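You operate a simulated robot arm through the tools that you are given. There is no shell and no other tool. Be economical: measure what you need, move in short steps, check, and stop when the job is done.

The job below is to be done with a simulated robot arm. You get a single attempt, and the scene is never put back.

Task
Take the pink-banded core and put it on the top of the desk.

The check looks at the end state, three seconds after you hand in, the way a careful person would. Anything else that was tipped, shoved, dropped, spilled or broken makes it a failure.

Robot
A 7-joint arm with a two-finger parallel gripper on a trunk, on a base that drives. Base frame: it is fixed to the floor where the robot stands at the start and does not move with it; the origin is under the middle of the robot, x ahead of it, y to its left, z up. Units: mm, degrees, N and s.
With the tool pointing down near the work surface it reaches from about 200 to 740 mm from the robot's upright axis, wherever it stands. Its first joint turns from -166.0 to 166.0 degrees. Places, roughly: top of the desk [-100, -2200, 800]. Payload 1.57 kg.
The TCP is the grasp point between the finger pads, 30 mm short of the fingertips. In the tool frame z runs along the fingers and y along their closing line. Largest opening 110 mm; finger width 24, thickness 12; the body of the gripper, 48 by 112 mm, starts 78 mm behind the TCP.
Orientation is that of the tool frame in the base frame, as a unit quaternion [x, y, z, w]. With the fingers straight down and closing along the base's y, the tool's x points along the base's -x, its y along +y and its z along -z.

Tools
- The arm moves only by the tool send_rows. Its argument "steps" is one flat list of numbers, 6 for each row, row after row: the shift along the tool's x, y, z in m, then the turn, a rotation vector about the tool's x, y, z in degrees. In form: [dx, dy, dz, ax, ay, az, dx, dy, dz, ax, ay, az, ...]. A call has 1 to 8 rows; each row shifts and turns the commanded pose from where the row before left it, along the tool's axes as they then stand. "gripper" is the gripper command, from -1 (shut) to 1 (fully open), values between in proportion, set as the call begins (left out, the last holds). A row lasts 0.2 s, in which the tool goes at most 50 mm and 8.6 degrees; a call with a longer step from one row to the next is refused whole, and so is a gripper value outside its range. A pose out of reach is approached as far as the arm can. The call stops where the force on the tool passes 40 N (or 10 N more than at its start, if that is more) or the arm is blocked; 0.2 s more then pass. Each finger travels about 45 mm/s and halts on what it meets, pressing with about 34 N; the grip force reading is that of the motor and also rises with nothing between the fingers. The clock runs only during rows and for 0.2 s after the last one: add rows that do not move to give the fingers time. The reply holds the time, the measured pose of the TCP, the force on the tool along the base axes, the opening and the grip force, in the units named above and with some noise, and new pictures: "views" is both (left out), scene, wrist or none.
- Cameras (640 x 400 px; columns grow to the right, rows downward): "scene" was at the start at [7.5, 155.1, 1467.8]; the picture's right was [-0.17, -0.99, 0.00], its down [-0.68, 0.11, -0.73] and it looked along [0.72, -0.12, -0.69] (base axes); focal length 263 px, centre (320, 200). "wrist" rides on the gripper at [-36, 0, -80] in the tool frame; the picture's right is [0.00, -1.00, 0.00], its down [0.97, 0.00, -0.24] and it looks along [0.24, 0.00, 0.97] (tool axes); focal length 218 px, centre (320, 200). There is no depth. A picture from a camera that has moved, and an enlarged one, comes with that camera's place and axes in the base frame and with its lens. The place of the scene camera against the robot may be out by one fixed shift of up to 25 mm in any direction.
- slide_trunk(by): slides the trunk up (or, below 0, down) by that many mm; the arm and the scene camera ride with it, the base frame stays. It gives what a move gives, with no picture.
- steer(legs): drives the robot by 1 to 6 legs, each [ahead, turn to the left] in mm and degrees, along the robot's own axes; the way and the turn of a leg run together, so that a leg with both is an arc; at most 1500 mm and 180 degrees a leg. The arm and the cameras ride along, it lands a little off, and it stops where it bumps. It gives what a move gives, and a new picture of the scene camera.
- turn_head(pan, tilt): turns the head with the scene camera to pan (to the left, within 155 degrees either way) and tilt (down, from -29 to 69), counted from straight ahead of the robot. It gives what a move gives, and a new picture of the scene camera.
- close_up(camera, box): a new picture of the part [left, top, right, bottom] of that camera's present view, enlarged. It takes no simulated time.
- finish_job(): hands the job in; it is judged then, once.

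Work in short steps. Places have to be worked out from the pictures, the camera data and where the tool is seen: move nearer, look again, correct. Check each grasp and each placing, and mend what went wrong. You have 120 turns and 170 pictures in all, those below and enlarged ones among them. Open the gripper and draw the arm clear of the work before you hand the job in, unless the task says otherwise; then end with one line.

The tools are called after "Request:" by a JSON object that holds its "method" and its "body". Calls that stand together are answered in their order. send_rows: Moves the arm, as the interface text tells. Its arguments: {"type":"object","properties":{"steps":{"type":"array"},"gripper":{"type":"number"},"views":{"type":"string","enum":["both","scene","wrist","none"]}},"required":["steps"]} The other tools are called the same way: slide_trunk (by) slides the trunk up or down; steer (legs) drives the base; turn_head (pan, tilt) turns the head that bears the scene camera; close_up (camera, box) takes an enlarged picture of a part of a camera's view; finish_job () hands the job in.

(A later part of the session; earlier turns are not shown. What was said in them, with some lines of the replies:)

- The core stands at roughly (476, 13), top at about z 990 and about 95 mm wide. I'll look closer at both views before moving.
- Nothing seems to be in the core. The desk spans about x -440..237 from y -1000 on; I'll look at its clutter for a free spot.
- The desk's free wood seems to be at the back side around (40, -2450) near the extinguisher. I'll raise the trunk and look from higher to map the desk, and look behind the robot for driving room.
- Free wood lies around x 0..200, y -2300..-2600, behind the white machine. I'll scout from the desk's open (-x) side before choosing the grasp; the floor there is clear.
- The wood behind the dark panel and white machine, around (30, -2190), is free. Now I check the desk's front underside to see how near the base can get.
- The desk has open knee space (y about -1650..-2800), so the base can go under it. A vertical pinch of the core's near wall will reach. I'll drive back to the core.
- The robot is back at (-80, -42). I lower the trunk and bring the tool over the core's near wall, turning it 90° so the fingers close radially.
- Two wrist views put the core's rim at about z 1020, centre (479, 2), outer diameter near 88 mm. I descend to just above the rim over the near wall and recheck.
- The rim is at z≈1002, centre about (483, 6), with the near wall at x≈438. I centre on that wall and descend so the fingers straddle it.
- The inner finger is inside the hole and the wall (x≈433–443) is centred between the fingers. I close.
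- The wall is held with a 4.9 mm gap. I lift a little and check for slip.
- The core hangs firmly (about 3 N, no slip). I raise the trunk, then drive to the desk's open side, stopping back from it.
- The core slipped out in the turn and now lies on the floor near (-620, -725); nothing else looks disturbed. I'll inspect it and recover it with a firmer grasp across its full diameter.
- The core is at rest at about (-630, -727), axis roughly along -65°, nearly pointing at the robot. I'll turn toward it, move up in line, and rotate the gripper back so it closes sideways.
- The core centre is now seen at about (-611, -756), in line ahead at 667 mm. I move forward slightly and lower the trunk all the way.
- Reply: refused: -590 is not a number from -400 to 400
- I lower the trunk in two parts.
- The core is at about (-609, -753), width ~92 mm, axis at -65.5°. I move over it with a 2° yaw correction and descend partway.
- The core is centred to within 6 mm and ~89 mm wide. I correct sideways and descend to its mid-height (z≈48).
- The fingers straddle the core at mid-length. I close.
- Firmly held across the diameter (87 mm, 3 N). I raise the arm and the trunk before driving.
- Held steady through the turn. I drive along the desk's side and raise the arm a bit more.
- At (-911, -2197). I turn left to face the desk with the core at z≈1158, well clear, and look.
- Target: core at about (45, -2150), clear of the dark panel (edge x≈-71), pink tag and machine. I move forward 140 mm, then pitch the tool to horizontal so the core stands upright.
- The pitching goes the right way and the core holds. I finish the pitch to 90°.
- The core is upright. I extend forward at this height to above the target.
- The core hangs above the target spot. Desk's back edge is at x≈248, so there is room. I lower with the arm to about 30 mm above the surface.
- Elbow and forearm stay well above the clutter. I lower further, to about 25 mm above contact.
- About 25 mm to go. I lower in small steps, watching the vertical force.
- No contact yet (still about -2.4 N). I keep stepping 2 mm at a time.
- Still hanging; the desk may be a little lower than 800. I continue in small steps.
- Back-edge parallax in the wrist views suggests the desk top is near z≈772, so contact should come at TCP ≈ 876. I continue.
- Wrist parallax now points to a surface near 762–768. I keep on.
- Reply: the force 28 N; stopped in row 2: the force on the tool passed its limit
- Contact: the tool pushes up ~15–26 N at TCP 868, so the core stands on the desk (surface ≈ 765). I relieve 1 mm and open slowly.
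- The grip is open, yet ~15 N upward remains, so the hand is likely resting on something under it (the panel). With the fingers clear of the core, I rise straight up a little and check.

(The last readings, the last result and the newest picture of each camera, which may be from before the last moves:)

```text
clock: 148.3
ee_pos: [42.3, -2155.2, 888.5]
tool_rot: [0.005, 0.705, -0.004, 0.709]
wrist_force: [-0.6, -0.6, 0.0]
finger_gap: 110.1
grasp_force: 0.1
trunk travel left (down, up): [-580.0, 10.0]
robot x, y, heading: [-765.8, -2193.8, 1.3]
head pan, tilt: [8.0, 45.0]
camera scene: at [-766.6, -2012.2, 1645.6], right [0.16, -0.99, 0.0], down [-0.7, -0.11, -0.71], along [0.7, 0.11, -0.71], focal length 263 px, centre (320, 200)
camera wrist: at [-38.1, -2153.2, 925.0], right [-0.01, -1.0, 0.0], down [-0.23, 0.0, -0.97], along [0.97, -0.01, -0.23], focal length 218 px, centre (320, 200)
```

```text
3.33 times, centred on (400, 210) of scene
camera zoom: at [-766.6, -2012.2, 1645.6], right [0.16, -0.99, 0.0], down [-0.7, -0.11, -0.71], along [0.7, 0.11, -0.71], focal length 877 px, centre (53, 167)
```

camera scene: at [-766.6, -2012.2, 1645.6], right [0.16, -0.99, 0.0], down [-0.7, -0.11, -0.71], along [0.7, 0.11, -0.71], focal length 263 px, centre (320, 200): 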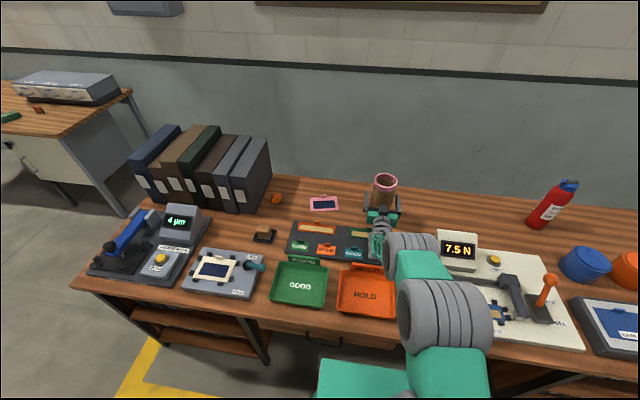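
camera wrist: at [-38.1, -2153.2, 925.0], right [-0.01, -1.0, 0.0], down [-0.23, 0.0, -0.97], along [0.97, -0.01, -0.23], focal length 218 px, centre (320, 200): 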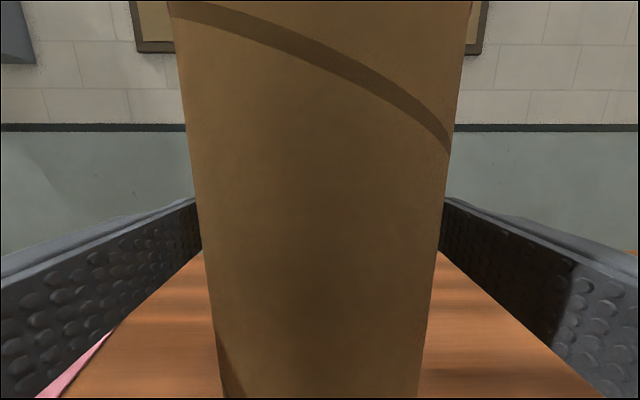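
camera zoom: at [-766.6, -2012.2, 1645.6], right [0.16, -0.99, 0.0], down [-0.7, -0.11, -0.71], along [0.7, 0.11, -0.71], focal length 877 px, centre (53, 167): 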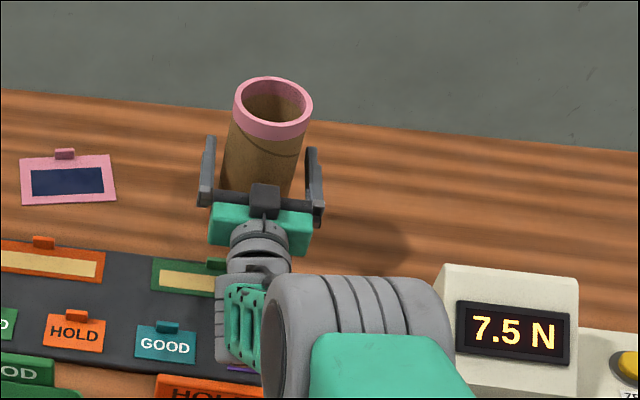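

The core stands on the desk and the force is zero. I rise another 45 mm with the fingers still clear, then retract straight back.

Request:
{"method": "send_rows", "body": {"steps": [-0.015, 0, 0, 0, 0, 0, -0.015, 0, 0, 0, 0, 0, -0.015, 0, 0, 0, 0, 0, 0, 0, 0, 0, 0, 0], "views": "wrist"}}

Request:
{"method": "send_rows", "body": {"steps": [0, 0, -0.015, 0, 0, 0, 0, 0, -0.02, 0, 0, 0, 0, 0, -0.025, 0, 0, 0, 0, 0, -0.03, 0, 0, 0, 0, 0, 0, 0, 0, 0], "views": "both"}}

```text
clock: 149.3
ee_pos: [42.3, -2154.4, 935.3]
tool_rot: [0.005, 0.705, -0.005, 0.709]
wrist_force: [-0.1, 0.7, -0.1]
finger_gap: 110.1
grasp_force: 0.0
trunk travel left (down, up): [-580.0, 10.0]
robot x, y, heading: [-770.8, -2192.6, 1.2]
head pan, tilt: [8.0, 45.0]
camera wrist: at [-37.4, -2153.5, 970.8], right [-0.01, -1.0, 0.0], down [-0.23, 0.0, -0.97], along [0.97, -0.01, -0.23], focal length 218 px, centre (320, 200)
```

wrist: 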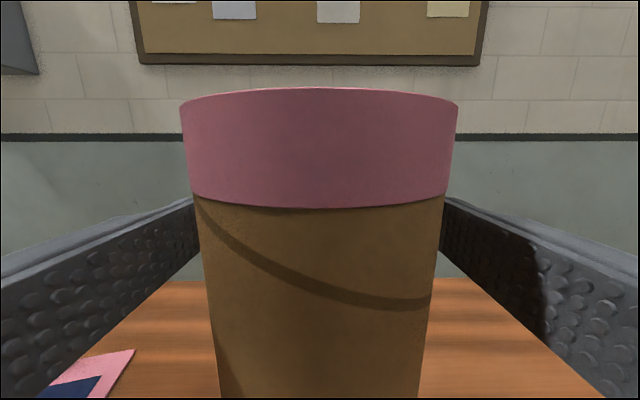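

```text
clock: 150.5
ee_pos: [-47.3, -2153.2, 929.3]
tool_rot: [0.005, 0.705, -0.004, 0.71]
wrist_force: [-0.2, 0.3, -0.7]
finger_gap: 110.2
grasp_force: 0.0
trunk travel left (down, up): [-580.0, 10.0]
robot x, y, heading: [-771.1, -2195.2, 1.2]
head pan, tilt: [8.0, 45.0]
camera scene: at [-766.6, -2012.2, 1645.6], right [0.16, -0.99, 0.0], down [-0.7, -0.11, -0.71], along [0.7, 0.11, -0.71], focal length 263 px, centre (320, 200)
camera wrist: at [-128.4, -2152.5, 965.8], right [-0.01, -1.0, 0.0], down [-0.23, 0.0, -0.97], along [0.97, -0.01, -0.23], focal length 218 px, centre (320, 200)
```

scene: 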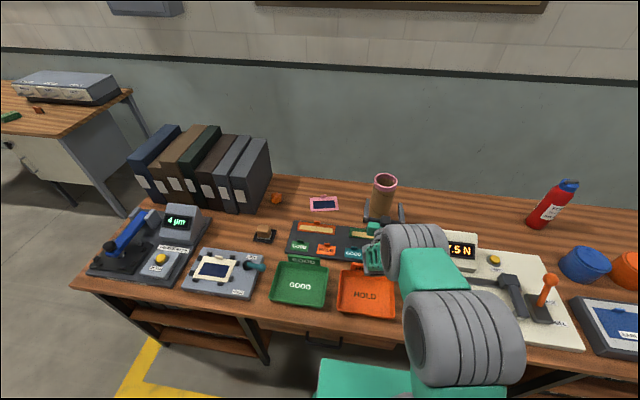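
wrist: 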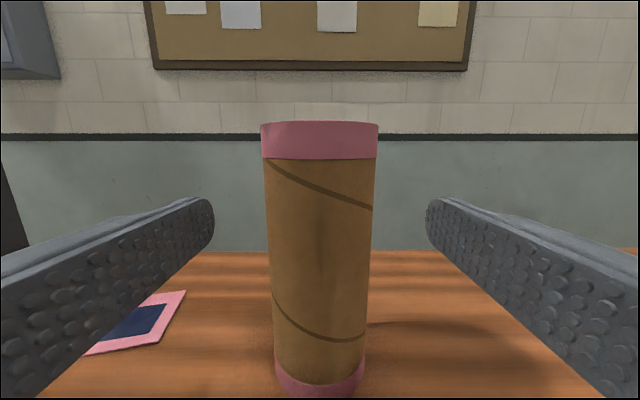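

The core stands upright and free. I raise the arm well clear, then back the robot away.

Request:
{"method": "send_rows", "body": {"steps": [-0.02, 0, -0.02, 0, 0, 0, -0.03, 0, -0.02, 0, 0, 0, -0.04, 0, 0, 0, 0, 0, -0.04, 0, 0, 0, 0, 0, -0.04, 0, 0, 0, 0, 0, -0.04, 0, 0, 0, 0, 0, 0, 0, 0, 0, 0, 0], "views": "none"}}

Request:
{"method": "steer", "body": {"legs": [[-250, 0]]}}

Request:
{"method": "close_up", "body": {"camera": "scene", "box": [240, 120, 480, 270]}}

```text
clock: 152.1
ee_pos: [-88.7, -2153.0, 1141.2]
tool_rot: [0.005, 0.705, -0.005, 0.709]
wrist_force: [0.9, -0.2, 0.4]
finger_gap: 109.8
grasp_force: 0.0
trunk travel left (down, up): [-580.0, 10.0]
robot x, y, heading: [-770.8, -2191.2, 0.9]
head pan, tilt: [8.0, 45.0]
```

```text
clock: 153.9
ee_pos: [-339.6, -2158.9, 1141.1]
tool_rot: [0.006, 0.705, -0.005, 0.709]
wrist_force: [0.4, -1.1, 0.4]
finger_gap: 110.0
grasp_force: 0.0
trunk travel left (down, up): [-580.0, 10.0]
robot x, y, heading: [-1020.8, -2198.1, 1.0]
head pan, tilt: [8.0, 45.0]
camera scene: at [-1017.1, -2017.2, 1645.6], right [0.16, -0.99, 0.0], down [-0.7, -0.11, -0.71], along [0.7, 0.11, -0.71], focal length 263 px, centre (320, 200)
```

scene: 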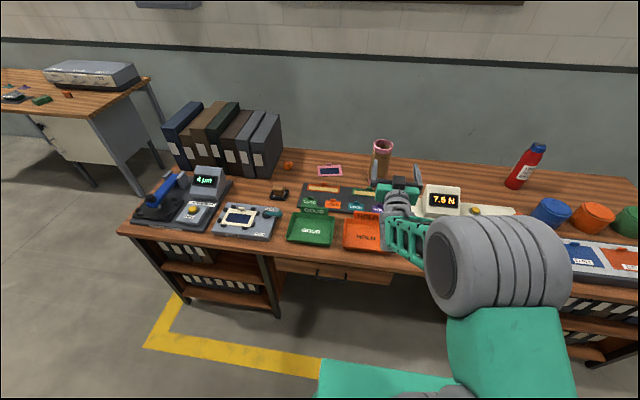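

```text
2.67 times, centred on (360, 195) of scene
camera zoom: at [-1017.1, -2017.2, 1645.6], right [0.16, -0.99, 0.0], down [-0.7, -0.11, -0.71], along [0.7, 0.11, -0.71], focal length 702 px, centre (213, 213)
```

zoom: 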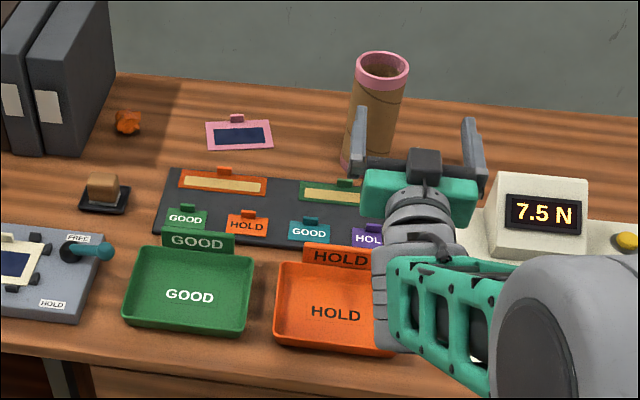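

All looks in place; I back off a bit more for an unobstructed view of the panel and the rest.

Request:
{"method": "steer", "body": {"legs": [[-200, 0], [0, -25]]}}

Request:
{"method": "turn_head", "body": {"pan": 28, "tilt": 38}}

Request:
{"method": "close_up", "body": {"camera": "scene", "box": [200, 120, 440, 270]}}

```text
clock: 156.8
ee_pos: [-586.0, -2460.7, 1141.4]
tool_rot: [0.163, 0.686, -0.163, 0.69]
wrist_force: [0.2, -0.8, -0.6]
finger_gap: 110.3
grasp_force: 0.0
trunk travel left (down, up): [-580.0, 10.0]
robot x, y, heading: [-1216.9, -2204.7, -24.5]
head pan, tilt: [8.0, 45.0]
camera scene: at [-1143.2, -2045.5, 1645.6], right [-0.28, -0.96, 0.0], down [-0.68, 0.2, -0.71], along [0.68, -0.2, -0.71], focal length 263 px, centre (320, 200)
```

scene: 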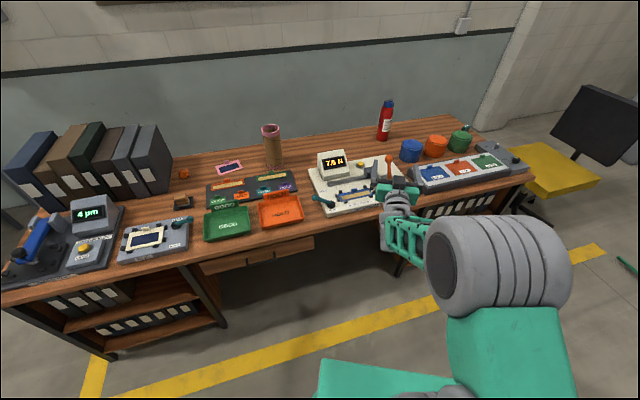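

```text
clock: 157.6
ee_pos: [-585.6, -2460.9, 1141.5]
tool_rot: [0.162, 0.686, -0.163, 0.69]
wrist_force: [0.6, 0.1, -0.4]
finger_gap: 110.2
grasp_force: 0.1
trunk travel left (down, up): [-580.0, 10.0]
robot x, y, heading: [-1213.0, -2199.6, -24.4]
head pan, tilt: [28.0, 38.0]
camera scene: at [-1135.0, -2016.9, 1655.8], right [0.06, -1.0, 0.0], down [-0.61, -0.04, -0.79], along [0.79, 0.05, -0.62], focal length 263 px, centre (320, 200)
```

scene: 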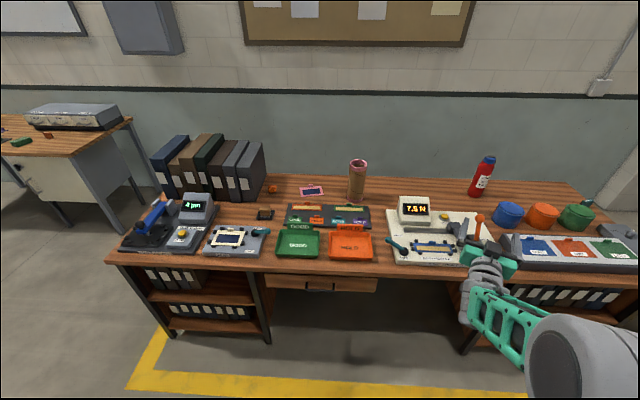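

```text
2.67 times, centred on (320, 195) of scene
camera zoom: at [-1135.0, -2016.9, 1655.8], right [0.06, -1.0, 0.0], down [-0.61, -0.04, -0.79], along [0.79, 0.05, -0.62], focal length 702 px, centre (320, 213)
```

zoom: 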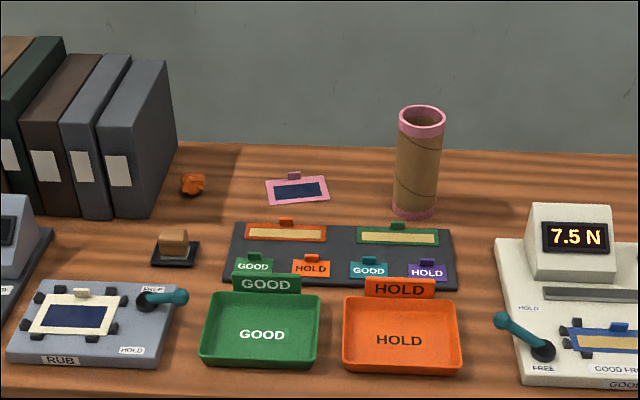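

The core stands upright on the desk, everything around it looks as it did before, and the arm is clear with the gripper open. I hand in.

Request:
{"method": "finish_job", "body": {}}

```text
The job is handed in.
```

The pink-banded core is standing upright on the top of the desk and nothing else looks moved, but I dropped it on the floor once on the way and had to pick it up and regrip it.
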